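You operate a simulated robot arm through the tools that you are given. There is no shell and no other tool. Be economical: measure what you need, move in short steps, check, and stop when the job is done.

The job below is to be done with a simulated two-armed robot. You get a single attempt, and the scene is never put back.

TASK
Take the green cloth and put it on the low table. Put the scrub pad on the white folding table away on the shelf under the bench. Take the blue block with a white sole on the packing table and put it away on the corner of the plywood desk. Close the candles drawer. Close the paper drawer. Take the red wax tin on the white folding table and put it away on the open shelf of the grey cabinet. Take the brass bell on the socket bench and put it away on the shelf two of the steel post shelving. Put the brown album on the shelf under the sockets. Put the yellow cloth pad with a strap on top of the teal tray. Take the teal toy block and put it on top of the mash tub. Put the small green box on the pale folding table away on the shelf three of the board shelving. Press the reset button two times. Put the orange frost pad on the plywood bench away on the narrow wooden table. Take the pasta tub and put it on the shelf under the plywood work table. Do these in any order. Set down upright: blue block with a white sole, teal toy block, small green box, orange frost pad.

It is judged by the outcome, as a careful person would: the job done as asked, and still so three seconds after it is handed in. It fails if anything else is knocked over, pushed out of place, dropped, spilled or broken. Flat cloth is picked up by pressing the open fingertips on it (5 to 10 N) and closing them slowly along it; thin cloth reads only 2 to 8 mm in the jaws.

THE ROBOT
Two 6-joint arms with two-finger parallel grippers on one trunk, on a base that drives. Base frame: it is fixed to the floor where the robot stands at the start and does not move with it; the origin is under the middle of the robot, x ahead of it, y to its left, z up. Lengths are in m, angles in degrees, forces in N, time in s.
The left shoulder is at the start at [0.06, 0.187, 1.197], the right one opposite. Places, roughly: blue block with a white sole (5x4x5 cm) [-2.4, -1.6, 0.8]; brass bell (15x12x12 cm) [-6.6, -2.3, 0.8]; brown album (15x15x3 cm) [-6.7, -1.6, 0.8]; candles drawer [-2.8, 0.8, 0.3]; corner of the plywood desk (20x16 cm) [0.34, -5.18, 0.76]; green cloth (9x7x3 cm) [0.5, 0, 0.9]; low table (82x25 cm) [0.4, 0.46, 0.5]; mash tub [-2.5, -3, 0.75]; narrow wooden table [-1.6, -3.1, 0.8]; open shelf of the grey cabinet (50x16 cm) [-4.9, -5.48, 0.12]; orange frost pad [-2.5, -3.5, 0.75]; paper drawer [-2.8, 0.8, 0.7]; pasta tub [-2.5, -3.25, 0.75]; red wax tin [-2.25, -0.75, 0.75]; reset button [-4.4, -4, 0.8]; scrub pad (9x7x3 cm) [-1.4, -0.6, 0.8]; shelf three of the board shelving [-1.2, 1.1, 0.8]; shelf two of the steel post shelving [1.3, -4.4, 0.9]; shelf under the bench (22x90 cm) [-6.64, -0.44, 0.32]; shelf under the plywood work table [-4.6, -2.6, 0.3]; shelf under the sockets [-6.7, -1.8, 0.4]; small green box [-5, -3.5, 0.75]; teal toy block (5x5x8 cm) [-6.6, 0, 0.4]; teal tray (20x15x5 cm) [-6.6, -0.4, 0.3]; yellow cloth pad with a strap [-6.5, -0.5, 1]. Payload 1.57 kg a hand.
Tool frame (each hand has its own): the origin (TCP) lies between the finger pads and is the grasp point; the fingertips stand 0.03 m ahead of it; z points along the fingers, y is the line along which they close. The gripper opens to 0.11 m. The fingers are 0.024 m wide and 0.012 m thick; the gripper's body (0.048 by 0.112 m) begins 0.078 m behind the TCP.
Orientation is that of the tool frame in the base frame, as a unit quaternion [x, y, z, w]. With the fingers straight down and closing along the base's y, the tool's x points along the base's -x, its y along +y and its z along -z.

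THE INTERFACE
- The arms move only by the tool apply_moves. It takes "left_commands", "right_commands" or both (then of equal length, played together; a hand with none holds still); each is a list of rows, each a list of 6 numbers: the shift along the tool's x, y, z in cm, then the turn, a rotation vector about the tool's x, y, z in degrees. In form: [[x, y, z, wx, wy, wz], ...]. A call has 1 to 20 rows; each row is the pose to reach, as a shift and turn from the pose commanded when the call began, along the tool's axes at that moment. "left_fingers" and "right_fingers" are, for a hand that has rows, the finger opening in cm, from 0 to 11, set as the call begins (left out, the last holds). A row lasts 0.2 s, in which the tool goes at most 0.05 m and 8.6 degrees; a call with a longer step from one row to the next is refused whole, and so is a gripper value outside its range. A pose out of reach is approached as far as the arm can. The call stops where the force on the tool passes 40 N (or 10 N more than at its start, if that is more) or the arm is blocked; 0.2 s more then pass. The fingers move at their own pace (about 0.153 m/s each) and stop on an object; they squeeze with about 33 N. The grip force told is the motor's: it shows also when the fingers shut on nothing. Time passes only in rows, and 0.2 s behind the last, so rows that repeat a pose let the fingers close. The reply holds the time, the measured pose of the TCP, the force on the tool along the base axes, the opening and the grip force, in the units named above and with some noise, with the torque about the TCP (base axes, N m) and any sound that the robot's microphone picked up.
- Cameras (640 x 400 px; columns grow to the right, rows downward): "scene" is now at [0.0079, 0.0116, 1.7277]; the picture's right is [0.16, -0.99, 0.00], its down [-0.84, -0.14, -0.53] and it looks along [0.52, 0.09, -0.85] (base axes); focal length 267 px, centre (320, 200). "left" rides on the left gripper at [0.07, -0.016, -0.141] in its tool frame; the picture's right is [0.23, 0.97, 0.00], its down [-0.86, 0.20, -0.48] and it looks along [-0.47, 0.11, 0.88] (tool axes); focal length 222 px, centre (320, 200). "right" rides on the right gripper at [0.07, 0.016, -0.141] in its tool frame; the picture's right is [-0.23, 0.97, 0.00], its down [-0.86, -0.20, -0.48] and it looks along [-0.47, -0.11, 0.88] (tool axes); focal length 222 px, centre (320, 200). There is no depth. A picture from a camera that has moved, and an enlarged one, comes with that camera's place and axes in the base frame and with its lens.
- get_image(camera): a new picture of that camera. The clock stands still meanwhile.
- slide_trunk(by): slides the trunk up (or, below 0, down) by that many m; the arms and the scene camera ride with it, the base frame stays. It gives what a move gives, with no picture.
- roll_base(legs): drives the robot by 1 to 6 legs, each [ahead, left, turn to the left] in m, m and degrees, along the robot's own axes; the way and the turn of a leg run together, so that a leg with both is an arc; at most 1.5 m and 180 degrees a leg. The arms and the cameras ride along, it lands a little off, and it stops where it bumps. It gives what a move gives.
- head_to(pan, tilt): turns the head with the scene camera to pan (to the left, within 86 degrees either way) and tilt (down, from -29 to 69), counted from straight ahead of the robot. It gives what a move gives.
- zoom(camera, box): a new picture of the part [left, top, right, bottom] of that camera's present view, enlarged. The clock stands still meanwhile.
- hand_in(): hands the job in; it is judged then, once.

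Work in short steps. Places have to be worked out from the pictures, the camera data and where the tool is seen: move nearer, look again, correct. Check each grasp and each placing, and mend what went wrong. You have 577 turns and 370 pictures in all, those below and enlarged ones among them. Open the grippers and draw the arms clear of the work before you hand the job in, unless the task says otherwise.

The tools are called after "Request:" by a JSON object that holds its "op" and its "data". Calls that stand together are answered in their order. apply_moves: Moves the arms, as the interface text tells. Its arguments: {"type":"object","properties":{"left_commands":{"type":"array","items":{"type":"array","items":{"type":"number"}}},"left_fingers":{"type":"number"},"right_commands":{"type":"array","items":{"type":"array","items":{"type":"number"}}},"right_fingers":{"type":"number"}},"required":[]} The other tools are called the same way: slide_trunk (by) slides the trunk up or down; roll_base (legs) drives the base; head_to (pan, tilt) turns the head that bears the scene camera; get_image (camera) takes a picture; zoom (camera, box) takes an enlarged picture of a part of a camera's view; hand_in () hands the job in.

At the start:

```text
clock: 0.0
left_position: [0.4827, 0.2907, 1.1917]
left_tcp_rot: [0.0, 1.0, 0.0, 0.0]
left_contact_force: [-0.7, -0.4, -0.2]
left_wrist_torque: [0.01, 0.0, -0.01]
left_width: 0.11
left_grip_force: 0.1
right_position: [0.4879, -0.1484, 1.1954]
right_tcp_rot: [0.0, 1.0, 0.0, 0.0]
right_contact_force: [-0.5, 0.6, 0.3]
right_wrist_torque: [-0.01, 0.0, -0.01]
right_width: 0.1098
right_grip_force: 0.1
trunk travel left (down, up): [-0.825, 0.165]
robot x, y, heading: [-0.0009, -0.0021, 0.1]
head pan, tilt: [9.3, 58.1]
```

scene: 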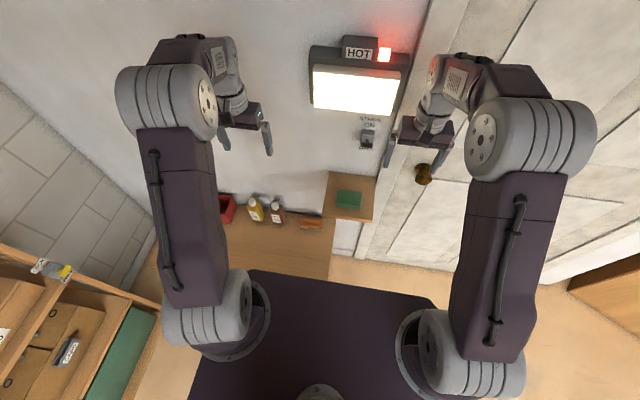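
right: 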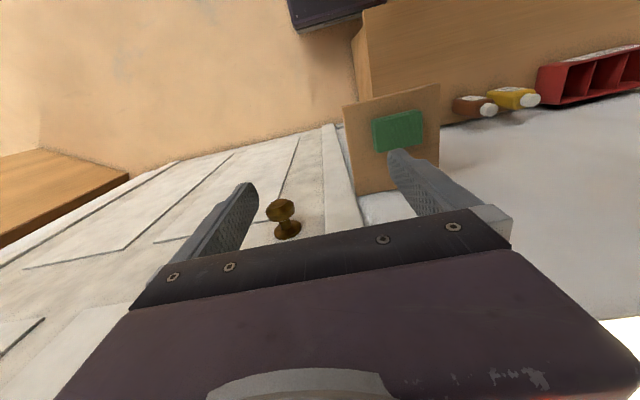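
left: 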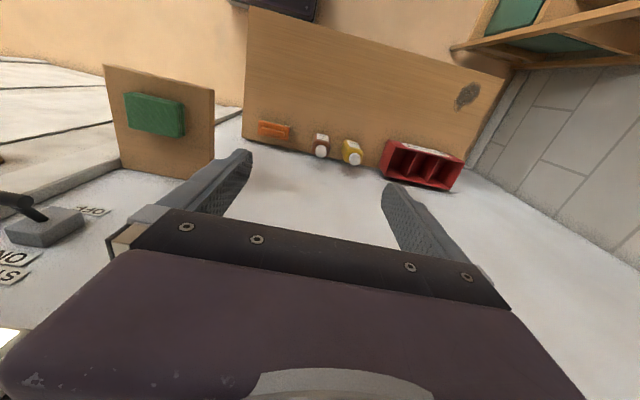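

The cloth triangulates to about [0.54, -0.01, 0.90], on a small wall shelf under a heater. I lower the trunk first so the hands stay below the heater.

Request:
{"op": "slide_trunk", "data": {"by": -0.2}}

Request:
{"op": "get_image", "data": {"camera": "right"}}

Request:
{"op": "get_image", "data": {"camera": "scene"}}

```text
clock: 2.2
left_position: [0.4807, 0.2909, 0.9918]
left_tcp_rot: [0.0, 1.0, -0.001, 0.0]
left_contact_force: [0.5, -1.0, 0.4]
left_wrist_torque: [0.0, -0.02, 0.0]
left_width: 0.1097
left_grip_force: 0.0
right_position: [0.4875, -0.1482, 0.9955]
right_tcp_rot: [0.0, 1.0, -0.001, 0.0]
right_contact_force: [0.7, 0.0, 0.0]
right_wrist_torque: [0.01, 0.03, -0.03]
right_width: 0.1099
right_grip_force: 0.1
trunk travel left (down, up): [-0.625, 0.365]
robot x, y, heading: [-0.0, -0.0011, 0.1]
head pan, tilt: [9.3, 58.1]
```

```text
366 pictures are left
camera right: at [0.4187, -0.1321, 1.136], right [0.23, 0.97, 0.0], down [0.86, -0.2, 0.48], along [0.47, -0.11, -0.88], focal length 222 px, centre (320, 200)
```

right: 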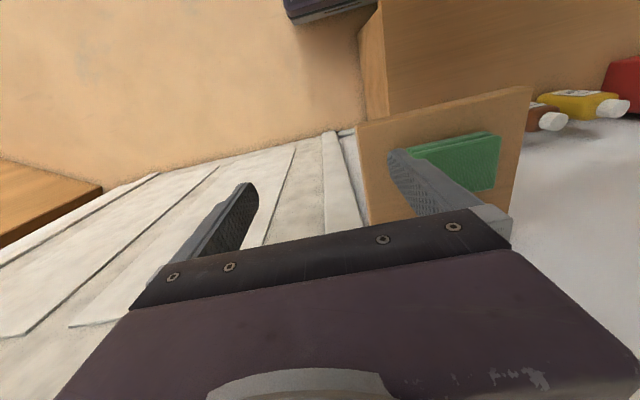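

```text
365 pictures are left
camera scene: at [0.0078, 0.0116, 1.5277], right [0.16, -0.99, 0.0], down [-0.84, -0.14, -0.53], along [0.52, 0.09, -0.85], focal length 267 px, centre (320, 200)
```

scene: 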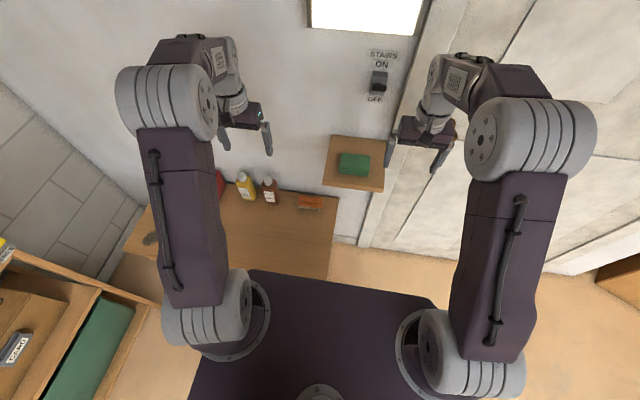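

Cloth centre about [0.535, -0.003, 0.895], its 9 cm side along y. I bring the right hand above and behind it, tilting the fingers forward.

Request:
{"op": "apply_moves", "data": {"right_commands": [[0, 3, 0, 0, -8, 0], [0, 6, 0.5, 0, -16, 0], [0, 9, 1, 0, -24, 0], [0, 12, 1.5, 0, -32, 0], [-1, 14.5, 2, 0, -35, 0], [-1, 14.5, 2, 0, -35, 0]], "right_fingers": 11}}

Request:
{"op": "get_image", "data": {"camera": "right"}}

```text
clock: 3.6
left_position: [0.4815, 0.2911, 0.9924]
left_tcp_rot: [0.0, 1.0, 0.0, 0.0]
left_contact_force: [-0.2, -0.5, -0.7]
left_wrist_torque: [0.0, 0.01, 0.02]
left_width: 0.1102
left_grip_force: 0.1
right_position: [0.4988, -0.002, 0.9756]
right_tcp_rot: [-0.001, 0.954, 0.001, 0.3]
right_contact_force: [0.5, -0.1, -0.2]
right_wrist_torque: [0.04, -0.03, -0.01]
right_width: 0.1098
right_grip_force: 0.0
trunk travel left (down, up): [-0.625, 0.365]
robot x, y, heading: [0.0017, -0.0012, -0.0]
head pan, tilt: [9.3, 58.1]
```

```text
364 pictures are left
camera right: at [0.3606, 0.0126, 1.0507], right [0.18, 0.97, 0.13], down [0.43, -0.2, 0.88], along [0.89, -0.11, -0.45], focal length 222 px, centre (320, 200)
```

right: 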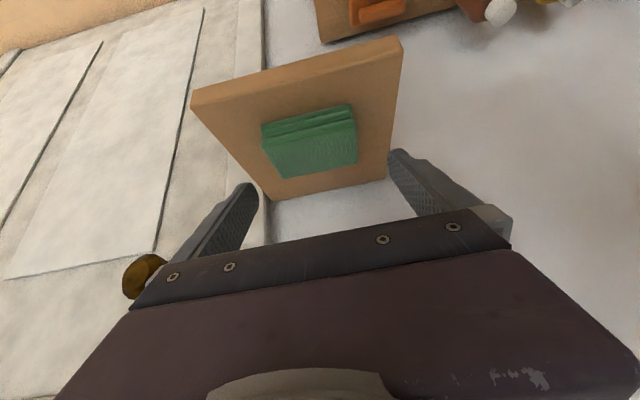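

Cloth is centred between the fingers. I advance to TCP about [0.535, -0.007, 0.900] and check the force.

Request:
{"op": "apply_moves", "data": {"right_commands": [[0.5, -0.4, 2.5, 0, 0, 0], [1, -0.5, 5, 0, 0, 0], [1.4, -0.5, 7, 0, 0, 0], [1.4, -0.5, 8.2, 0, 0, 0], [1.4, -0.5, 8.2, 0, 0, 0]]}}

Request:
{"op": "get_image", "data": {"camera": "right"}}

```text
clock: 4.6
left_position: [0.4742, 0.291, 0.9953]
left_tcp_rot: [0.0, 1.0, 0.0, 0.003]
left_contact_force: [0.3, -0.2, 0.4]
left_wrist_torque: [-0.04, 0.0, 0.01]
left_width: 0.1101
left_grip_force: 0.0
right_position: [0.529, -0.007, 0.9116]
right_tcp_rot: [0.0, 0.951, 0.0, 0.31]
right_contact_force: [-23.1, 1.0, 31.4]
right_wrist_torque: [-1.8, 0.47, -1.28]
right_width: 0.109
right_grip_force: 0.1
trunk travel left (down, up): [-0.625, 0.365]
robot x, y, heading: [0.0028, -0.0022, 0.2]
head pan, tilt: [9.3, 58.1]
stopped in row 5 (right hand): the force on the tool passed its limit (the readings are from after the stop); the commanded pose is now the measured one
```

```text
363 pictures are left
camera right: at [0.3902, 0.0096, 0.9841], right [0.19, 0.97, 0.13], down [0.41, -0.2, 0.89], along [0.89, -0.11, -0.43], focal length 222 px, centre (320, 200)
```

right: 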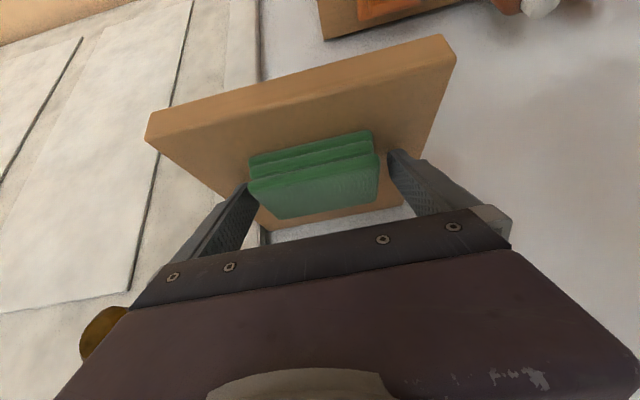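

Only the -y finger pressed, on the cloth's edge (tip about 0.885, so the shelf is near 0.857). I back off, shift 0.8 cm to -y and try again.

Request:
{"op": "apply_moves", "data": {"right_commands": [[0, 0, -2, 0, 0, 0], [0, -0.8, -2, 0, 0, 0], [0, -0.8, 0, 0, 0, 0], [0.8, -0.8, 2, 0, 0, 0], [0.8, -0.8, 2, 0, 0, 0]]}}

Request:
{"op": "get_image", "data": {"camera": "right"}}

```text
clock: 5.5
left_position: [0.4723, 0.2906, 0.9965]
left_tcp_rot: [0.001, 1.0, 0.0, 0.005]
left_contact_force: [0.0, -0.2, 0.6]
left_wrist_torque: [0.04, -0.03, -0.02]
left_width: 0.1098
left_grip_force: 0.1
right_position: [0.5325, -0.0136, 0.9108]
right_tcp_rot: [0.001, 0.947, 0.001, 0.32]
right_contact_force: [-3.4, -2.8, 10.4]
right_wrist_torque: [0.2, 0.28, 0.12]
right_width: 0.1089
right_grip_force: 0.0
trunk travel left (down, up): [-0.625, 0.365]
robot x, y, heading: [-0.0013, 0.0005, 0.0]
head pan, tilt: [9.3, 58.1]
stopped in row 4 (right hand): the force on the tool passed its limit (the readings are from after the stop); the commanded pose is now the measured one
```

```text
362 pictures are left
camera right: at [0.3922, 0.0028, 0.9811], right [0.18, 0.97, 0.14], down [0.39, -0.2, 0.9], along [0.9, -0.11, -0.42], focal length 222 px, centre (320, 200)
```

right: 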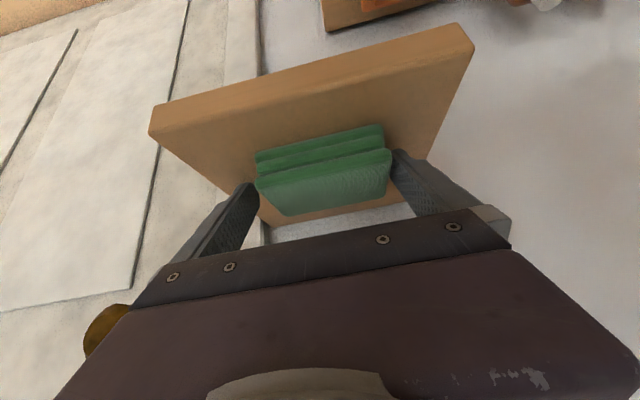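

Now the contact is centred and the cloth sits between both fingers. I close and read the width.

Request:
{"op": "apply_moves", "data": {"right_commands": [[0, 0, 0, 0, 0, 0], [0, 0, 0, 0, 0, 0], [0, 0, 0, 0, 0, 0]], "right_fingers": 4}}

Request:
{"op": "get_image", "data": {"camera": "right"}}

```text
clock: 5.8
left_position: [0.476, 0.2889, 0.9939]
left_tcp_rot: [0.001, 1.0, -0.001, 0.004]
left_contact_force: [0.4, -0.4, -0.7]
left_wrist_torque: [0.0, 0.04, -0.02]
left_width: 0.1099
left_grip_force: 0.0
right_position: [0.5381, -0.013, 0.9112]
right_tcp_rot: [0.001, 0.947, 0.0, 0.322]
right_contact_force: [-15.7, 1.3, 34.2]
right_wrist_torque: [-1.58, 0.22, -0.86]
right_width: 0.0894
right_grip_force: 27.4
trunk travel left (down, up): [-0.625, 0.365]
robot x, y, heading: [-0.0012, -0.0011, -0.1]
head pan, tilt: [9.3, 58.1]
stopped in row 1 (right hand): the force on the tool passed its limit (the readings are from after the stop); the commanded pose is now the measured one
```

```text
361 pictures are left
camera right: at [0.3973, 0.0025, 0.9807], right [0.18, 0.97, 0.14], down [0.39, -0.2, 0.9], along [0.9, -0.11, -0.41], focal length 222 px, centre (320, 200)
```

right: 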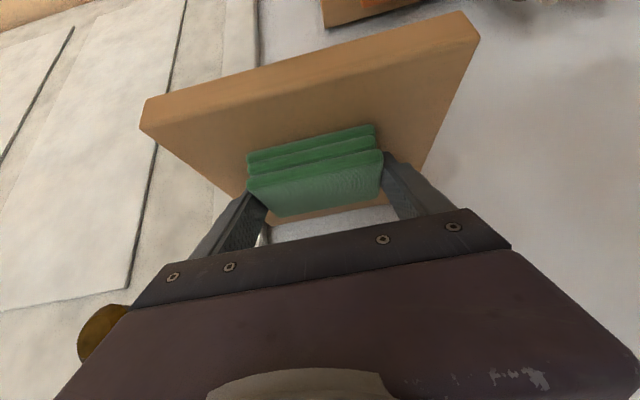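

Width 8.9 cm at 27 N: the cloth is held by its sides. I lift gently.

Request:
{"op": "apply_moves", "data": {"right_commands": [[0, 0, 0, 0, 0, 0], [-0.5, 0, -1, 0, 0, 0], [-1, 0, -3, 0, 0, 0], [-2, 0, -6, 0, 0, 0], [-2, 0, -6, 0, 0, 0]], "right_fingers": 4}}

Request:
{"op": "get_image", "data": {"camera": "right"}}

```text
clock: 7.0
left_position: [0.4799, 0.2893, 0.9917]
left_tcp_rot: [0.001, 1.0, 0.0, 0.0]
left_contact_force: [-0.4, 0.0, -0.2]
left_wrist_torque: [0.01, 0.0, 0.02]
left_width: 0.11
left_grip_force: 0.1
right_position: [0.52, -0.0136, 0.9645]
right_tcp_rot: [0.001, 0.949, 0.0, 0.315]
right_contact_force: [-1.1, 0.3, -0.4]
right_wrist_torque: [0.03, 0.03, 0.02]
right_width: 0.04
right_grip_force: 0.1
trunk travel left (down, up): [-0.625, 0.365]
robot x, y, heading: [-0.0044, -0.0015, 0.0]
head pan, tilt: [9.3, 58.1]
```

```text
360 pictures are left
camera right: at [0.3803, 0.0025, 1.0359], right [0.18, 0.97, 0.14], down [0.4, -0.2, 0.89], along [0.9, -0.11, -0.43], focal length 222 px, centre (320, 200)
```

right: 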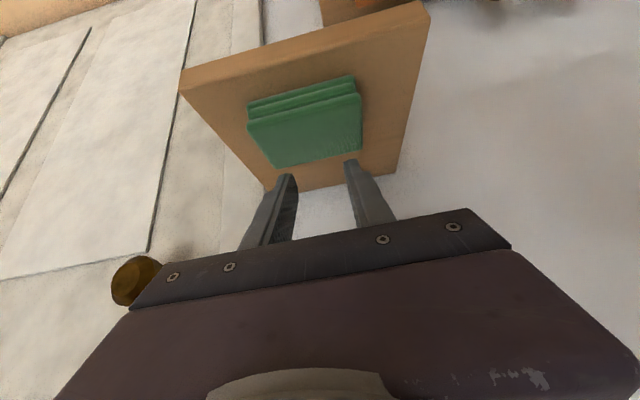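

The grip was too high and 0.7 cm off in y, so it slipped; the cloth has stayed in place. Cloth centre recalculated at about [0.543, -0.021], top 0.88. I reopen, shift and go lower.

Request:
{"op": "apply_moves", "data": {"right_commands": [[0, -0.75, 0, 0, 0, 0], [0, -0.75, 0, 0, 0, 0], [1.5, -0.75, 2.5, 0, 0, 0], [2, -0.75, 4.5, 0, 0, 0], [2.5, -0.75, 6, 0, 0, 0], [3, -0.75, 7, 0, 0, 0], [3.2, -0.75, 7.6, 0, 0, 0], [3.2, -0.75, 7.6, 0, 0, 0]], "right_fingers": 11}}

Request:
{"op": "get_image", "data": {"camera": "right"}}

```text
clock: 8.2
left_position: [0.4732, 0.2893, 0.996]
left_tcp_rot: [0.002, 1.0, 0.0, 0.005]
left_contact_force: [0.6, 0.3, -0.1]
left_wrist_torque: [-0.04, 0.01, -0.02]
left_width: 0.11
left_grip_force: 0.0
right_position: [0.534, -0.0223, 0.9108]
right_tcp_rot: [0.001, 0.945, 0.0, 0.328]
right_contact_force: [-23.2, -4.3, 31.4]
right_wrist_torque: [-0.52, 0.44, -0.26]
right_width: 0.1099
right_grip_force: 0.0
trunk travel left (down, up): [-0.625, 0.365]
robot x, y, heading: [0.0022, 0.0024, 0.1]
head pan, tilt: [9.3, 58.1]
stopped in row 6 (right hand): the force on the tool passed its limit (the readings are from after the stop); the commanded pose is now the measured one
```

```text
359 pictures are left
camera right: at [0.3928, -0.0049, 0.9784], right [0.18, 0.97, 0.14], down [0.37, -0.2, 0.91], along [0.91, -0.11, -0.4], focal length 222 px, centre (320, 200)
```

right: 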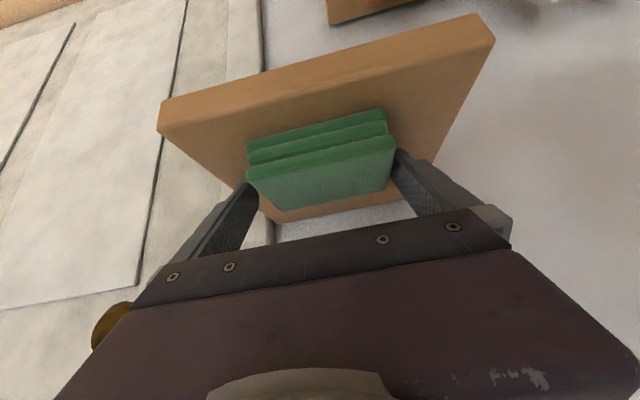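

Centred contact again at TCP 0.911, so the tips are resting on the shelf (top about 0.88) behind the cloth's middle. I go steeper (tilt about 15°) and nearer to x = 0.52.

Request:
{"op": "apply_moves", "data": {"right_commands": [[0, 0, -2, 0, 0, 0], [0, 0.2, -3.2, 0, 8, 0], [0, 0.2, -3.2, 0, 16, 0], [0.1, 0.2, -3, 0, 23, 0], [0.3, 0.2, -1.8, 0, 23, 0], [0.8, 0.2, -0.9, 0, 23, 0], [0.8, 0.2, -0.9, 0, 23, 0]], "right_fingers": 11}}

Request:
{"op": "get_image", "data": {"camera": "right"}}

```text
clock: 9.8
left_position: [0.4763, 0.2899, 0.993]
left_tcp_rot: [0.001, 1.0, 0.0, 0.003]
left_contact_force: [-0.9, 0.7, -0.2]
left_wrist_torque: [-0.03, -0.02, -0.02]
left_width: 0.1098
left_grip_force: 0.0
right_position: [0.5265, -0.0202, 0.9123]
right_tcp_rot: [0.001, 0.991, 0.001, 0.133]
right_contact_force: [1.9, -3.3, 37.5]
right_wrist_torque: [-2.24, 0.09, 0.08]
right_width: 0.1099
right_grip_force: 0.1
right hand out of reach, approached as far as the arm can: row 2
trunk travel left (down, up): [-0.625, 0.365]
robot x, y, heading: [0.0027, -0.0008, -0.1]
head pan, tilt: [9.3, 58.1]
```

```text
358 pictures are left
camera right: at [0.423, -0.0039, 1.0297], right [0.22, 0.97, 0.06], down [0.7, -0.2, 0.69], along [0.68, -0.11, -0.72], focal length 222 px, centre (320, 200)
```

right: 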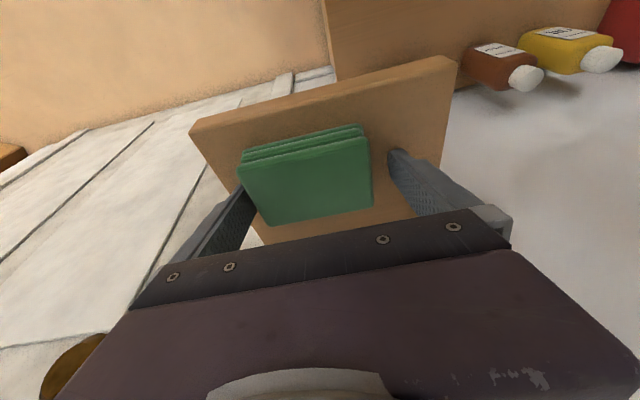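

The contact is again on the -y finger, and the view puts the cloth centre 1 cm further to -y. I lift, shift -1.0 cm, and lower.

Request:
{"op": "apply_moves", "data": {"right_commands": [[0, 0, -2, 0, 0, 0], [0, 0, -3.5, 0, 0, 0], [0, -1.1, -3.5, 0, 0, 0], [0, -1.1, -3.5, 0, 0, 0]]}}

Request:
{"op": "get_image", "data": {"camera": "right"}}

```text
clock: 10.8
left_position: [0.4794, 0.2886, 0.9914]
left_tcp_rot: [0.0, 1.0, -0.001, 0.001]
left_contact_force: [0.1, -0.2, -0.2]
left_wrist_torque: [-0.02, 0.0, 0.0]
left_width: 0.1101
left_grip_force: 0.1
right_position: [0.5198, -0.0296, 0.9408]
right_tcp_rot: [0.002, 0.992, -0.001, 0.128]
right_contact_force: [0.3, 0.0, 0.3]
right_wrist_torque: [-0.02, -0.04, -0.01]
right_width: 0.1101
right_grip_force: 0.0
trunk travel left (down, up): [-0.625, 0.365]
robot x, y, heading: [-0.0057, -0.0007, -0.2]
head pan, tilt: [9.3, 58.1]
```

```text
357 pictures are left
camera right: at [0.4166, -0.0143, 1.059], right [0.22, 0.97, 0.06], down [0.71, -0.2, 0.68], along [0.67, -0.11, -0.73], focal length 222 px, centre (320, 200)
```

right: 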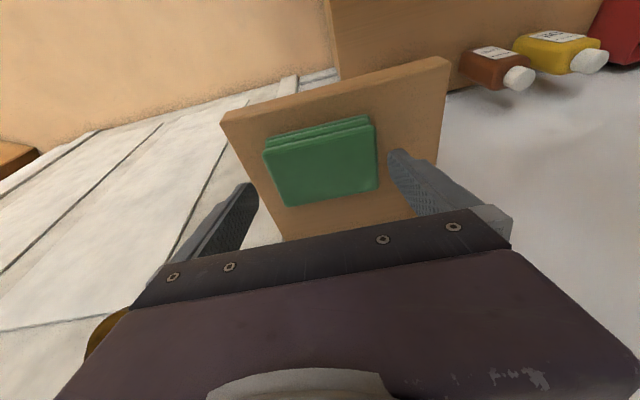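

Cloth centre is at about [0.518, -0.027]; the hand at y = -0.030 now straddles it. I lower until the tips rest on the shelf.

Request:
{"op": "apply_moves", "data": {"right_commands": [[0.4, 0.3, 1.5, 0, 0, 0], [0.6, 0.3, 2.3, 0, 0, 0], [0.7, 0.3, 2.8, 0, 0, 0], [0.7, 0.3, 2.8, 0, 0, 0]]}}

Request:
{"op": "get_image", "data": {"camera": "right"}}

```text
clock: 11.8
left_position: [0.4806, 0.2904, 0.9913]
left_tcp_rot: [0.001, 1.0, -0.001, 0.001]
left_contact_force: [1.1, 0.9, 0.6]
left_wrist_torque: [-0.03, 0.02, 0.06]
left_width: 0.1102
left_grip_force: 0.1
right_position: [0.5212, -0.0275, 0.912]
right_tcp_rot: [0.002, 0.992, -0.001, 0.127]
right_contact_force: [-0.2, -0.8, -0.5]
right_wrist_torque: [0.02, 0.01, -0.01]
right_width: 0.1101
right_grip_force: 0.1
trunk travel left (down, up): [-0.625, 0.365]
robot x, y, heading: [-0.0009, 0.002, 0.1]
head pan, tilt: [9.3, 58.1]
```

```text
356 pictures are left
camera right: at [0.418, -0.0108, 1.0311], right [0.22, 0.97, 0.06], down [0.71, -0.2, 0.68], along [0.67, -0.11, -0.73], focal length 222 px, centre (320, 200)
```

right: 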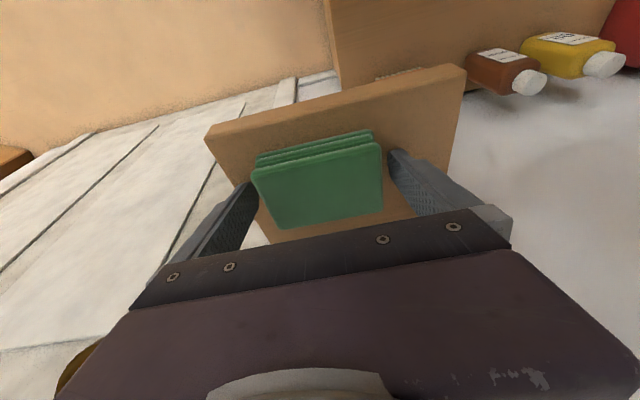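

No contact this time, so the fingers are beside the cloth. I go down further until touching or 2 cm.

Request:
{"op": "apply_moves", "data": {"right_commands": [[0.1, 0, 0.6, 0, 0, 0], [0.3, 0, 1.2, 0, 0, 0], [0.5, 0, 1.8, 0, 0, 0], [0.5, 0, 2.2, 0, 0, 0]]}}

Request:
{"op": "get_image", "data": {"camera": "right"}}

```text
clock: 12.4
left_position: [0.4766, 0.2892, 0.9937]
left_tcp_rot: [0.001, 1.0, 0.0, 0.003]
left_contact_force: [0.0, 0.0, 1.1]
left_wrist_torque: [-0.01, -0.02, 0.0]
left_width: 0.11
left_grip_force: 0.0
right_position: [0.5204, -0.0277, 0.9117]
right_tcp_rot: [0.003, 0.991, 0.0, 0.136]
right_contact_force: [-14.4, -3.3, 24.9]
right_wrist_torque: [-1.55, 0.55, -0.9]
right_width: 0.1099
right_grip_force: 0.1
trunk travel left (down, up): [-0.625, 0.365]
robot x, y, heading: [-0.0011, 0.0003, -0.2]
head pan, tilt: [9.3, 58.1]
stopped in row 2 (right hand): the force on the tool passed its limit (the readings are from after the stop); the commanded pose is now the measured one
```

```text
355 pictures are left
camera right: at [0.4157, -0.0109, 1.0294], right [0.22, 0.97, 0.06], down [0.69, -0.2, 0.69], along [0.68, -0.11, -0.72], focal length 222 px, centre (320, 200)
```

right: 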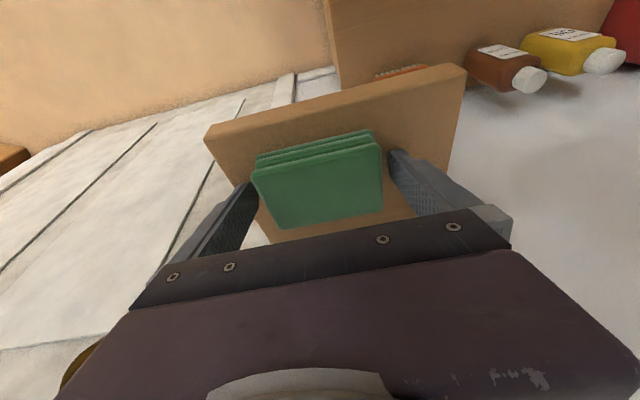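

The fingers straddle the cloth and the tip rests on the shelf at about 0.88. I raise 2 mm to relieve it and close.

Request:
{"op": "apply_moves", "data": {"right_commands": [[0, 0, -0.2, 0, 0, 0], [0, 0, -0.2, 0, 0, 0], [0, 0, -0.2, 0, 0, 0], [0, 0, -0.2, 0, 0, 0]], "right_fingers": 3}}

Request:
{"op": "get_image", "data": {"camera": "right"}}

```text
clock: 13.4
left_position: [0.4779, 0.2881, 0.994]
left_tcp_rot: [0.002, 1.0, 0.001, 0.002]
left_contact_force: [0.1, -0.1, -1.3]
left_wrist_torque: [0.01, 0.0, 0.01]
left_width: 0.1099
left_grip_force: 0.0
right_position: [0.5228, -0.0296, 0.9136]
right_tcp_rot: [0.002, 0.991, 0.001, 0.134]
right_contact_force: [-2.1, -9.4, 20.0]
right_wrist_torque: [-1.26, 0.19, -0.12]
right_width: 0.0889
right_grip_force: 33.2
trunk travel left (down, up): [-0.625, 0.365]
robot x, y, heading: [0.0004, 0.0019, 0.0]
head pan, tilt: [9.3, 58.1]
```

```text
354 pictures are left
camera right: at [0.4181, -0.0124, 1.0295], right [0.22, 0.97, 0.06], down [0.7, -0.2, 0.69], along [0.68, -0.11, -0.72], focal length 222 px, centre (320, 200)
```

right: 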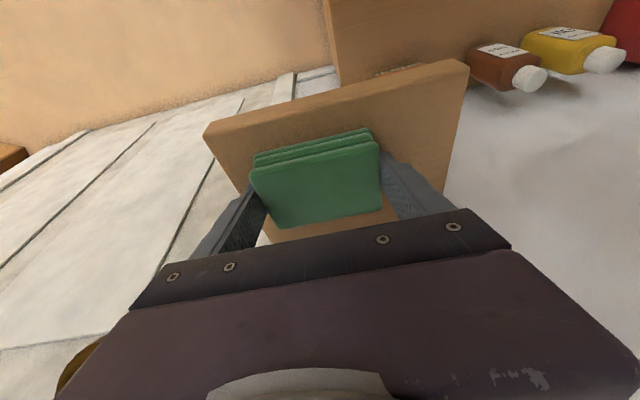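

Gripped at 8.9 cm, 33 N with the cloth well between the pads. I lift slowly.

Request:
{"op": "apply_moves", "data": {"right_commands": [[0, 0, -0.6, 0, 0, 0], [0, 0, -1.5, 0, 0, 0], [0, 0, -3, 0, 0, 0], [0, 0, -5, 0, 0, 0], [0, 0, -5, 0, 0, 0]]}}

Request:
{"op": "get_image", "data": {"camera": "right"}}

```text
clock: 14.6
left_position: [0.4803, 0.2894, 0.991]
left_tcp_rot: [0.0, 1.0, 0.001, 0.0]
left_contact_force: [0.9, 0.4, 1.0]
left_wrist_torque: [0.04, 0.0, -0.01]
left_width: 0.1099
left_grip_force: 0.0
right_position: [0.5094, -0.0267, 0.9583]
right_tcp_rot: [0.002, 0.991, 0.001, 0.133]
right_contact_force: [0.3, 0.7, -1.4]
right_wrist_torque: [0.01, 0.0, 0.02]
right_width: 0.0887
right_grip_force: 33.0
trunk travel left (down, up): [-0.625, 0.365]
robot x, y, heading: [-0.0035, -0.0013, -0.2]
head pan, tilt: [9.3, 58.1]
```

```text
353 pictures are left
camera right: at [0.4064, -0.0112, 1.0753], right [0.22, 0.97, 0.06], down [0.7, -0.2, 0.69], along [0.68, -0.11, -0.72], focal length 222 px, centre (320, 200)
```

right: 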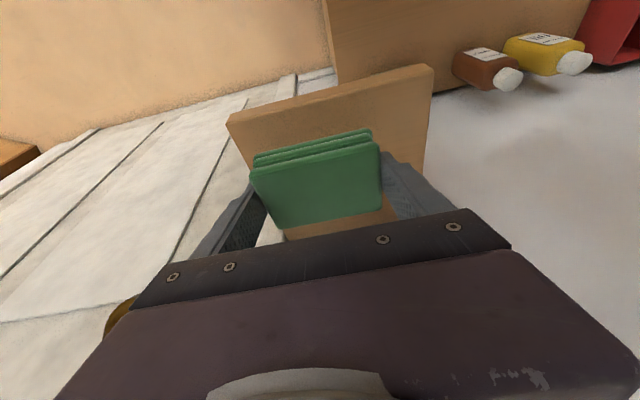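

The cloth is held. I draw the right hand back and over the low table (toward [0.38, 0.13]), level the tool, and retract the left hand up and back.

Request:
{"op": "apply_moves", "data": {"right_commands": [[3, 0, -0.8, 0, 0, 0], [6, 3, -1.6, 0, 5, 0], [9, 7, -2.4, 0, 10, 0], [12.5, 11, -3.4, 0, 15.3, 0], [12.5, 15, -3.4, 0, 15.3, 0], [12.5, 15, -3.4, 0, 15.3, 0]], "left_commands": [[3, 0, -3, 0, 0, 0], [6, 0, -6, 0, 0, 0], [9, 2, -9, 0, 0, 0], [12, 4, -12, 0, 0, 0], [15, 6, -15, 0, 0, 0], [15, 6, -15, 0, 0, 0]]}}

Request:
{"op": "get_image", "data": {"camera": "scene"}}

```text
refused: row 3 steps farther than a row can; nothing moved
```

```text
352 pictures are left
camera scene: at [0.0065, 0.0114, 1.5277], right [0.16, -0.99, 0.0], down [-0.84, -0.14, -0.53], along [0.52, 0.08, -0.85], focal length 267 px, centre (320, 200)
```

scene: 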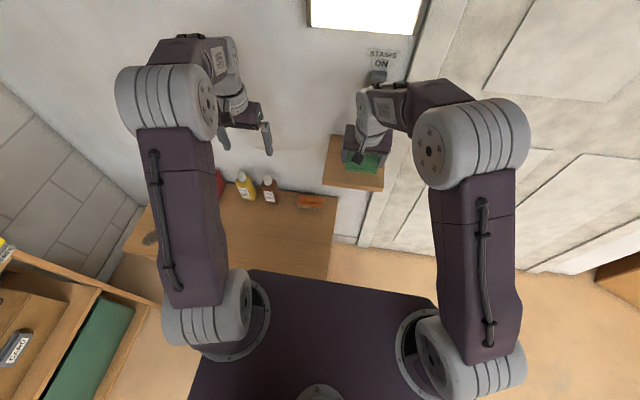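

A step was too long; I repeat with shorter rows.

Request:
{"op": "apply_moves", "data": {"right_commands": [[3, 0, -0.8, 0, 0, 0], [6, 2, -1.6, 0, 5, 0], [8.5, 5, -2.4, 0, 10, 0], [10.5, 8.5, -3, 0, 15.3, 0], [12.5, 12, -3.4, 0, 15.3, 0], [12.5, 15, -3.4, 0, 15.3, 0], [12.5, 15, -3.4, 0, 15.3, 0]], "left_commands": [[2.5, 0, -2.5, 0, 0, 0], [5, 0, -5, 0, 0, 0], [7.5, 1, -7.5, 0, 0, 0], [10, 2, -10, 0, 0, 0], [12.5, 3, -12.5, 0, 0, 0], [15, 4, -15, 0, 0, 0], [15, 4, -15, 0, 0, 0]]}}

Request:
{"op": "slide_trunk", "data": {"by": -0.32}}

Request:
{"op": "get_image", "data": {"camera": "scene"}}

Request:
{"op": "get_image", "data": {"camera": "right"}}

```text
clock: 16.2
left_position: [0.3322, 0.33, 1.1413]
left_tcp_rot: [0.001, 1.0, 0.0, -0.001]
left_contact_force: [0.2, -0.3, -0.8]
left_wrist_torque: [0.0, 0.0, 0.01]
left_width: 0.1101
left_grip_force: 0.0
right_position: [0.3837, 0.1214, 0.9576]
right_tcp_rot: [0.001, 1.0, 0.002, 0.0]
right_contact_force: [0.0, 0.6, -0.1]
right_wrist_torque: [0.02, -0.04, -0.03]
right_width: 0.089
right_grip_force: 32.4
trunk travel left (down, up): [-0.625, 0.365]
robot x, y, heading: [-0.0082, -0.0006, 0.1]
head pan, tilt: [9.3, 58.1]
```

```text
clock: 19.4
left_position: [0.3315, 0.3307, 0.8221]
left_tcp_rot: [0.001, 1.0, 0.0, 0.002]
left_contact_force: [-0.2, 0.2, 0.3]
left_wrist_torque: [0.0, 0.0, 0.04]
left_width: 0.1099
left_grip_force: 0.0
right_position: [0.3829, 0.1238, 0.6368]
right_tcp_rot: [0.001, 1.0, 0.001, -0.001]
right_contact_force: [-0.6, 0.3, -1.0]
right_wrist_torque: [-0.01, 0.02, -0.03]
right_width: 0.0889
right_grip_force: 33.2
trunk travel left (down, up): [-0.305, 0.685]
robot x, y, heading: [-0.0036, -0.0032, -0.0]
head pan, tilt: [9.3, 58.1]
```

```text
351 pictures are left
camera scene: at [0.006, 0.0115, 1.2077], right [0.16, -0.99, 0.0], down [-0.84, -0.14, -0.53], along [0.52, 0.08, -0.85], focal length 267 px, centre (320, 200)
```

scene: 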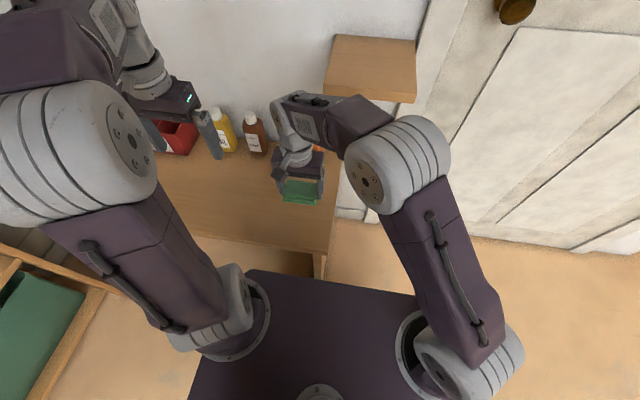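

```text
350 pictures are left
camera right: at [0.3141, 0.1383, 0.7784], right [0.23, 0.97, 0.0], down [0.85, -0.2, 0.48], along [0.47, -0.11, -0.88], focal length 222 px, centre (320, 200)
```

right: 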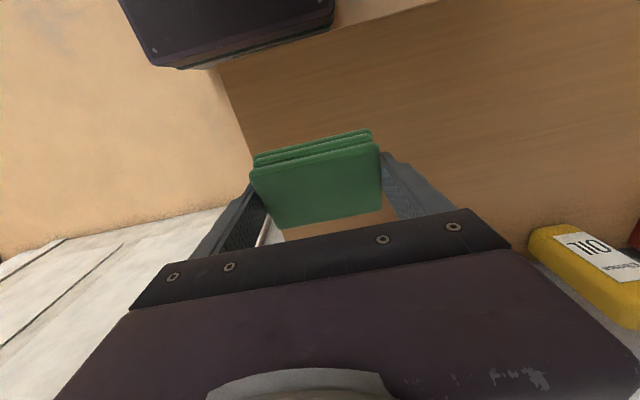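

The cloth hangs over the table; I shift 5 cm to +y for margin from the table's edge and lower until touch.

Request:
{"op": "apply_moves", "data": {"right_commands": [[0, 3, 2, 0, 0, 0], [0, 5, 5, 0, 0, 0], [0, 5, 8, 0, 0, 0], [0, 5, 9.2, 0, 0, 0], [0, 5, 10, 0, 0, 0], [0, 5, 10.6, 0, 0, 0], [0, 5, 11.2, 0, 0, 0], [0, 5, 11.8, 0, 0, 0]]}}

Request:
{"op": "get_image", "data": {"camera": "right"}}

```text
clock: 20.9
left_position: [0.3287, 0.3301, 0.823]
left_tcp_rot: [0.001, 1.0, 0.001, 0.002]
left_contact_force: [-0.7, -0.1, -0.1]
left_wrist_torque: [0.0, 0.02, 0.02]
left_width: 0.1099
left_grip_force: 0.1
right_position: [0.3827, 0.1739, 0.5299]
right_tcp_rot: [0.001, 1.0, 0.003, 0.003]
right_contact_force: [-7.4, -4.7, 21.7]
right_wrist_torque: [-0.28, -0.4, -0.18]
right_width: 0.0892
right_grip_force: 32.5
trunk travel left (down, up): [-0.305, 0.685]
robot x, y, heading: [-0.0005, 0.001, -0.2]
head pan, tilt: [9.3, 58.1]
stopped in row 7 (right hand): the force on the tool passed its limit (the readings are from after the stop); the commanded pose is now the measured one
```

```text
349 pictures are left
camera right: at [0.3133, 0.1885, 0.6723], right [0.23, 0.97, 0.01], down [0.85, -0.2, 0.48], along [0.47, -0.1, -0.88], focal length 222 px, centre (320, 200)
```

right: 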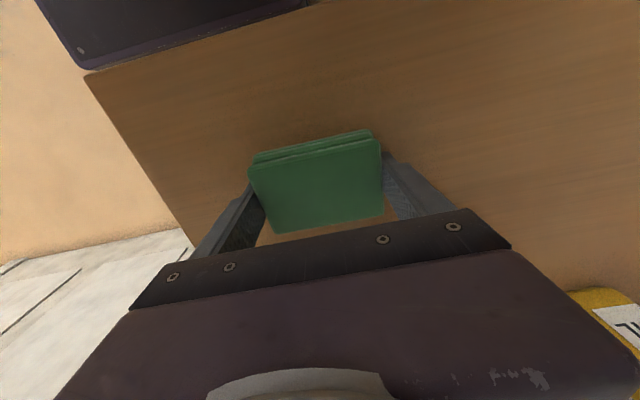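

Contact with the table at TCP 0.53. I open the fingers and rise straight up.

Request:
{"op": "apply_moves", "data": {"right_commands": [[0, 0, 0, 0, 0, 0], [0, 0, 0, 0, 0, 0], [0, 0, -1, 0, 0, 0], [0, 0, -4, 0, 0, 0], [0, 0, -8, 0, 0, 0], [0, 0, -12, 0, 0, 0]], "right_fingers": 11}}

Request:
{"op": "get_image", "data": {"camera": "right"}}

```text
clock: 22.3
left_position: [0.3301, 0.3303, 0.8207]
left_tcp_rot: [0.001, 1.0, 0.001, 0.002]
left_contact_force: [-0.5, 0.0, 0.2]
left_wrist_torque: [-0.04, 0.01, 0.01]
left_width: 0.1102
left_grip_force: 0.0
right_position: [0.3817, 0.1755, 0.6505]
right_tcp_rot: [0.0, 1.0, 0.002, 0.001]
right_contact_force: [0.3, 0.6, 0.6]
right_wrist_torque: [-0.01, 0.0, 0.0]
right_width: 0.11
right_grip_force: 0.0
trunk travel left (down, up): [-0.305, 0.685]
robot x, y, heading: [-0.0015, -0.0021, -0.3]
head pan, tilt: [9.3, 58.1]
```

```text
348 pictures are left
camera right: at [0.313, 0.1903, 0.7915], right [0.23, 0.97, 0.0], down [0.85, -0.2, 0.48], along [0.47, -0.11, -0.88], focal length 222 px, centre (320, 200)
```

right: 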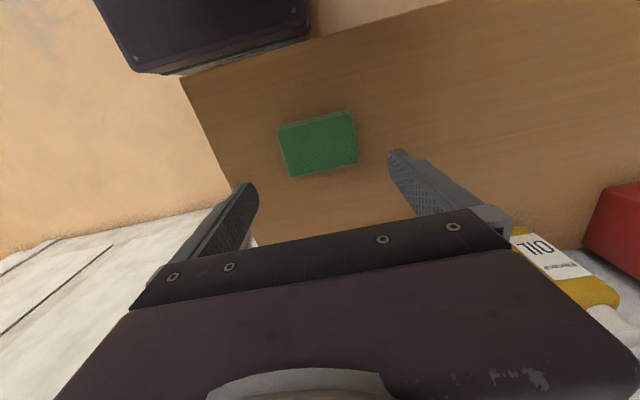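

The cloth lies on the table. Next I raise the trunk, back away from the wall and turn around to face -x, then look.

Request:
{"op": "roll_base", "data": {"legs": [[-0.4, 0, 0], [0, 0, -150]]}}

Request:
{"op": "slide_trunk", "data": {"by": 0.35}}

Request:
{"op": "head_to", "data": {"pan": 0, "tilt": 15}}

Request:
{"op": "get_image", "data": {"camera": "scene"}}

```text
clock: 30.9
left_position: [-0.4939, -0.4588, 0.8213]
left_tcp_rot: [0.959, 0.283, -0.001, 0.0]
left_contact_force: [-1.0, 0.8, 0.9]
left_wrist_torque: [-0.03, -0.03, 0.03]
left_width: 0.1098
left_grip_force: 0.1
right_position: [-0.6214, -0.3576, 0.6503]
right_tcp_rot: [0.959, 0.283, 0.0, 0.003]
right_contact_force: [0.6, -0.2, -0.2]
right_wrist_torque: [-0.01, -0.01, 0.02]
right_width: 0.1095
right_grip_force: 0.0
trunk travel left (down, up): [-0.305, 0.685]
robot x, y, heading: [-0.3938, -0.0006, -146.9]
head pan, tilt: [9.3, 58.1]
```

```text
clock: 34.3
left_position: [-0.4914, -0.4593, 1.171]
left_tcp_rot: [0.959, 0.283, -0.001, 0.0]
left_contact_force: [-0.7, 0.0, 0.6]
left_wrist_torque: [0.0, 0.02, 0.04]
left_width: 0.1099
left_grip_force: 0.1
right_position: [-0.621, -0.3563, 1.0]
right_tcp_rot: [0.959, 0.284, 0.0, 0.003]
right_contact_force: [-0.1, -0.1, 0.3]
right_wrist_torque: [0.03, 0.0, -0.03]
right_width: 0.1098
right_grip_force: 0.1
trunk travel left (down, up): [-0.655, 0.335]
robot x, y, heading: [-0.39, -0.001, -146.9]
head pan, tilt: [9.3, 58.1]
```

```text
clock: 35.4
left_position: [-0.4923, -0.4587, 1.1717]
left_tcp_rot: [0.959, 0.283, 0.0, 0.0]
left_contact_force: [1.0, 0.1, 0.6]
left_wrist_torque: [0.02, 0.0, 0.0]
left_width: 0.1098
left_grip_force: 0.0
right_position: [-0.6215, -0.3587, 1.0003]
right_tcp_rot: [0.959, 0.284, 0.0, 0.003]
right_contact_force: [0.8, 0.2, 1.1]
right_wrist_torque: [-0.02, -0.03, -0.01]
right_width: 0.1102
right_grip_force: 0.0
trunk travel left (down, up): [-0.655, 0.335]
robot x, y, heading: [-0.3953, 0.0008, -147.0]
head pan, tilt: [0.0, 15.0]
```

```text
347 pictures are left
camera scene: at [-0.4224, -0.0186, 1.6216], right [-0.54, 0.84, 0.0], down [0.22, 0.14, -0.97], along [-0.81, -0.52, -0.26], focal length 267 px, centre (320, 200)
```

scene: 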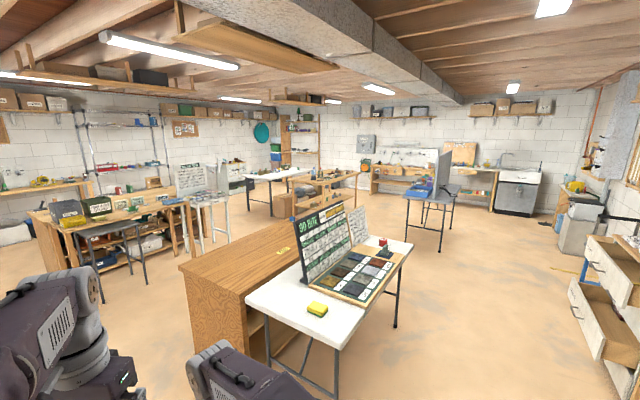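

A large workshop. I look to the right and left as well.

Request:
{"op": "head_to", "data": {"pan": -60, "tilt": 20}}

Request:
{"op": "get_image", "data": {"camera": "scene"}}

Request:
{"op": "head_to", "data": {"pan": 60, "tilt": 15}}

Request:
{"op": "get_image", "data": {"camera": "scene"}}

Request:
{"op": "head_to", "data": {"pan": 0, "tilt": 15}}

Request:
{"op": "zoom", "data": {"camera": "scene", "box": [180, 180, 440, 360]}}

Request:
{"op": "zoom", "data": {"camera": "scene", "box": [320, 90, 640, 290]}}

Request:
{"op": "zoom", "data": {"camera": "scene", "box": [0, 90, 320, 290]}}

```text
clock: 36.7
left_position: [-0.4933, -0.4591, 1.1714]
left_tcp_rot: [0.959, 0.284, 0.0, 0.0]
left_contact_force: [0.1, -0.2, -0.8]
left_wrist_torque: [0.01, 0.0, -0.03]
left_width: 0.11
left_grip_force: 0.1
right_position: [-0.6214, -0.3565, 1.0001]
right_tcp_rot: [0.959, 0.283, 0.001, 0.003]
right_contact_force: [0.1, 0.2, -0.4]
right_wrist_torque: [-0.01, -0.01, 0.02]
right_width: 0.11
right_grip_force: 0.1
trunk travel left (down, up): [-0.655, 0.335]
robot x, y, heading: [-0.3969, -0.0045, -147.2]
head pan, tilt: [-60.0, 20.0]
```

```text
346 pictures are left
camera scene: at [-0.4269, 0.0745, 1.6136], right [0.45, 0.89, 0.0], down [0.3, -0.16, -0.94], along [-0.84, 0.43, -0.34], focal length 267 px, centre (320, 200)
```

scene: 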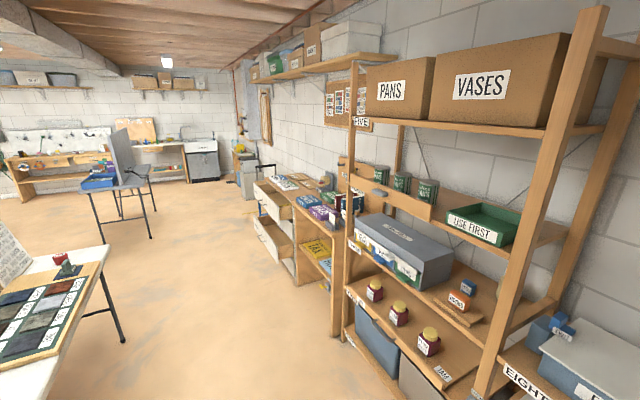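

```text
clock: 38.7
left_position: [-0.4935, -0.4603, 1.1713]
left_tcp_rot: [0.959, 0.283, 0.0, 0.0]
left_contact_force: [-0.3, 0.5, 0.6]
left_wrist_torque: [0.01, 0.02, 0.0]
left_width: 0.1098
left_grip_force: 0.1
right_position: [-0.6208, -0.3564, 1.0]
right_tcp_rot: [0.959, 0.283, 0.0, 0.003]
right_contact_force: [0.2, -0.9, -0.7]
right_wrist_torque: [-0.01, 0.01, -0.02]
right_width: 0.1097
right_grip_force: 0.1
trunk travel left (down, up): [-0.655, 0.335]
robot x, y, heading: [-0.395, 0.0004, -147.0]
head pan, tilt: [60.0, 15.0]
```

```text
345 pictures are left
camera scene: at [-0.3393, -0.0611, 1.6217], right [-1.0, -0.05, 0.0], down [-0.01, 0.26, -0.97], along [0.05, -0.96, -0.26], focal length 267 px, centre (320, 200)
```

scene: 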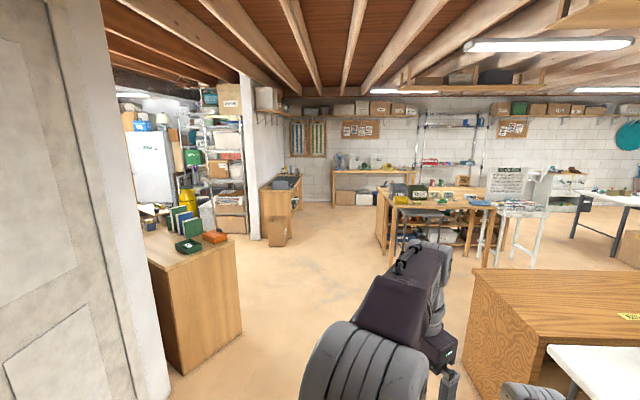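

```text
clock: 40.0
left_position: [-0.4931, -0.4593, 1.1715]
left_tcp_rot: [0.959, 0.283, -0.001, 0.0]
left_contact_force: [0.2, 0.2, -0.1]
left_wrist_torque: [-0.02, 0.01, -0.04]
left_width: 0.1099
left_grip_force: 0.1
right_position: [-0.6221, -0.3563, 0.9999]
right_tcp_rot: [0.959, 0.283, -0.001, 0.003]
right_contact_force: [0.8, 0.0, -0.1]
right_wrist_torque: [0.02, -0.01, -0.02]
right_width: 0.1098
right_grip_force: 0.0
trunk travel left (down, up): [-0.655, 0.335]
robot x, y, heading: [-0.3953, 0.0008, -147.0]
head pan, tilt: [0.0, 15.0]
```

```text
2.22 times, centred on (310, 270) of scene
camera zoom: at [-0.4223, -0.0187, 1.6217], right [-0.54, 0.84, 0.0], down [0.22, 0.14, -0.97], along [-0.81, -0.53, -0.26], focal length 594 px, centre (342, 44)
```

zoom: 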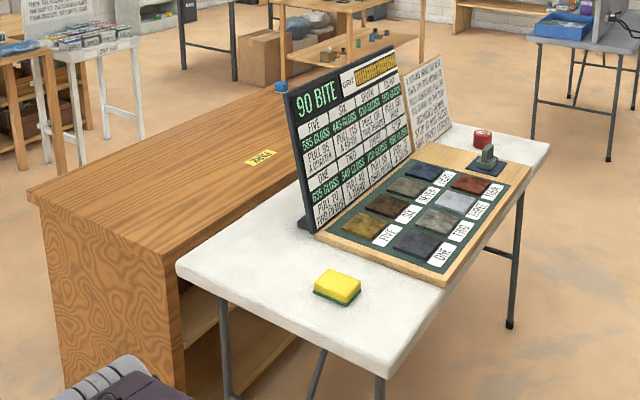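

```text
2.00 times, centred on (480, 190) of scene
camera zoom: at [-0.4223, -0.0187, 1.6217], right [-0.54, 0.84, 0.0], down [0.22, 0.14, -0.97], along [-0.81, -0.53, -0.26], focal length 535 px, centre (0, 220)
```

zoom: 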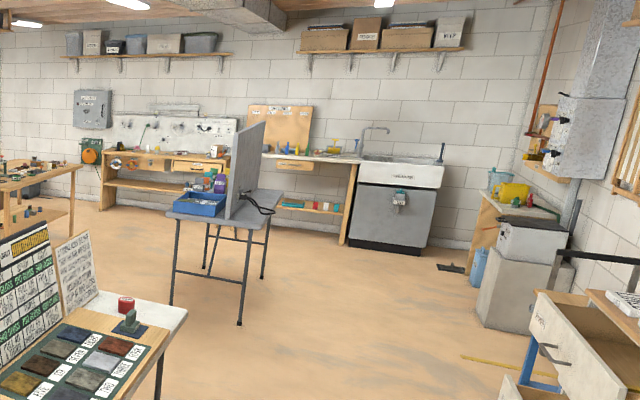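

```text
2.00 times, centred on (160, 190) of scene
camera zoom: at [-0.4223, -0.0187, 1.6217], right [-0.54, 0.84, 0.0], down [0.22, 0.14, -0.97], along [-0.81, -0.53, -0.26], focal length 535 px, centre (640, 220)
```

zoom: 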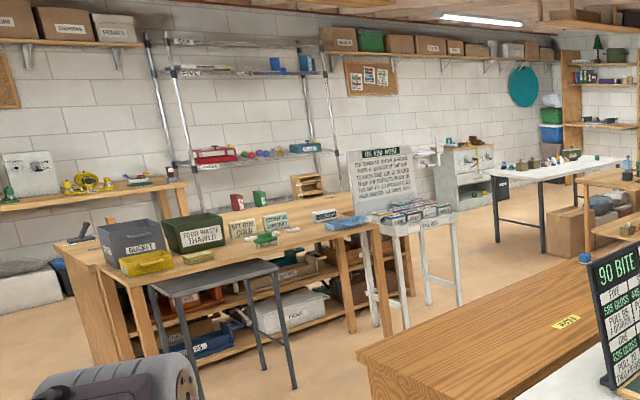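

The white folding table's north edge is near y = -0.45; scrub pad about (-1.35, -0.64), tin about (-2.26, -0.65); open drawers on the north side near (-2.8, 0.8). I drive west along y ≈ 0 and look at the drawers.

Request:
{"op": "roll_base", "data": {"legs": [[0, 0, -33], [1.2, 0, 0], [0, 0, -60]]}}

Request:
{"op": "head_to", "data": {"pan": 0, "tilt": 30}}

Request:
{"op": "get_image", "data": {"camera": "scene"}}

```text
clock: 50.2
left_position: [-2.0187, 0.1445, 1.1713]
left_tcp_rot: [0.859, -0.512, -0.002, 0.0]
left_contact_force: [-0.8, -0.4, -0.7]
left_wrist_torque: [0.01, -0.02, 0.04]
left_width: 0.1101
left_grip_force: 0.0
right_position: [-1.9067, 0.2648, 0.9999]
right_tcp_rot: [0.859, -0.512, -0.002, 0.002]
right_contact_force: [0.1, 0.5, -0.3]
right_wrist_torque: [0.01, 0.03, -0.02]
right_width: 0.1102
right_grip_force: 0.1
trunk travel left (down, up): [-0.655, 0.335]
robot x, y, heading: [-1.5706, 0.0113, 118.6]
head pan, tilt: [0.0, 15.0]
```

```text
clock: 51.0
left_position: [-2.0203, 0.1452, 1.1713]
left_tcp_rot: [0.86, -0.511, 0.0, 0.0]
left_contact_force: [-0.1, -0.3, -0.1]
left_wrist_torque: [-0.02, 0.01, 0.02]
left_width: 0.1098
left_grip_force: 0.1
right_position: [-1.9076, 0.2645, 1.0]
right_tcp_rot: [0.859, -0.512, -0.002, 0.002]
right_contact_force: [-0.3, -0.6, -0.4]
right_wrist_torque: [0.0, -0.03, 0.0]
right_width: 0.1101
right_grip_force: 0.0
trunk travel left (down, up): [-0.655, 0.335]
robot x, y, heading: [-1.5686, 0.012, 118.4]
head pan, tilt: [0.0, 30.0]
```

```text
341 pictures are left
camera scene: at [-1.5843, 0.0383, 1.5976], right [0.88, 0.48, 0.0], down [0.24, -0.44, -0.87], along [-0.41, 0.76, -0.5], focal length 267 px, centre (320, 200)
```

scene: 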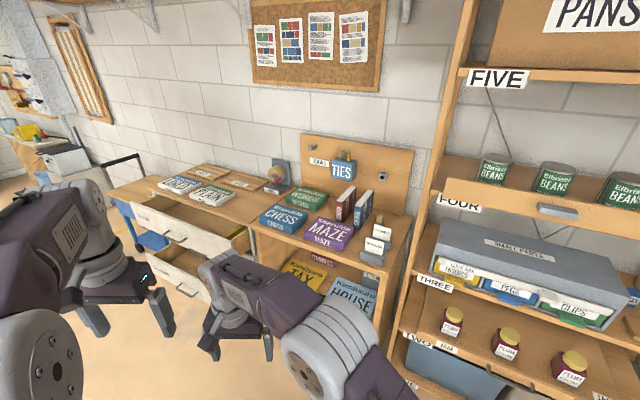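

Two open drawers; paper front near (-2.9, 0.73, 0.7), candles near (-2.85, 0.64, 0.3). I square up to heading 90° and strafe left to face them, keeping distance.

Request:
{"op": "roll_base", "data": {"legs": [[0, 0, -28.5], [-0.15, 1.25, 0]]}}

Request:
{"op": "head_to", "data": {"pan": 0, "tilt": 45}}

Request:
{"op": "get_image", "data": {"camera": "scene"}}

```text
clock: 58.8
left_position: [-3.1412, 0.2147, 1.1721]
left_tcp_rot: [-0.702, 0.712, 0.001, 0.0]
left_contact_force: [0.4, -0.4, 0.3]
left_wrist_torque: [-0.03, 0.01, 0.01]
left_width: 0.1102
left_grip_force: 0.1
right_position: [-2.9847, 0.2652, 1.0004]
right_tcp_rot: [-0.7, 0.714, 0.002, -0.001]
right_contact_force: [0.3, 0.3, 0.6]
right_wrist_torque: [-0.02, 0.0, -0.05]
right_width: 0.1099
right_grip_force: 0.0
trunk travel left (down, up): [-0.655, 0.335]
robot x, y, heading: [-2.8188, -0.1215, 89.2]
head pan, tilt: [0.0, 30.0]
```

```text
clock: 59.5
left_position: [-3.1415, 0.2148, 1.1726]
left_tcp_rot: [-0.702, 0.713, 0.0, -0.001]
left_contact_force: [-0.6, -0.3, -0.6]
left_wrist_torque: [-0.02, 0.05, 0.02]
left_width: 0.11
left_grip_force: 0.1
right_position: [-2.9837, 0.2639, 0.9999]
right_tcp_rot: [-0.701, 0.713, 0.003, -0.001]
right_contact_force: [0.4, 0.1, -0.2]
right_wrist_torque: [-0.02, 0.01, 0.05]
right_width: 0.1099
right_grip_force: 0.1
trunk travel left (down, up): [-0.655, 0.335]
robot x, y, heading: [-2.8125, -0.122, 89.0]
head pan, tilt: [0.0, 45.0]
```

```text
340 pictures are left
camera scene: at [-2.8154, -0.1006, 1.5749], right [1.0, -0.02, 0.0], down [-0.01, -0.71, -0.71], along [0.01, 0.71, -0.71], focal length 267 px, centre (320, 200)
```

scene: 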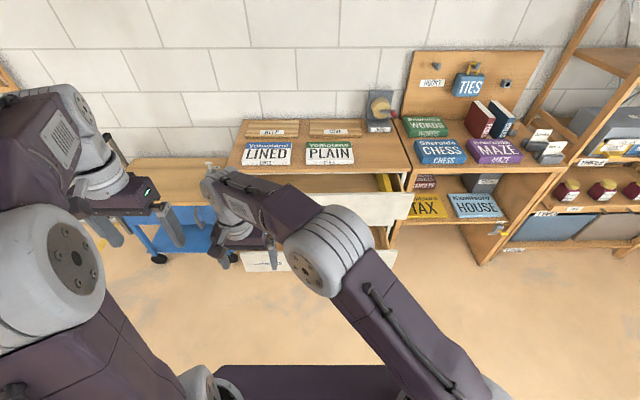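

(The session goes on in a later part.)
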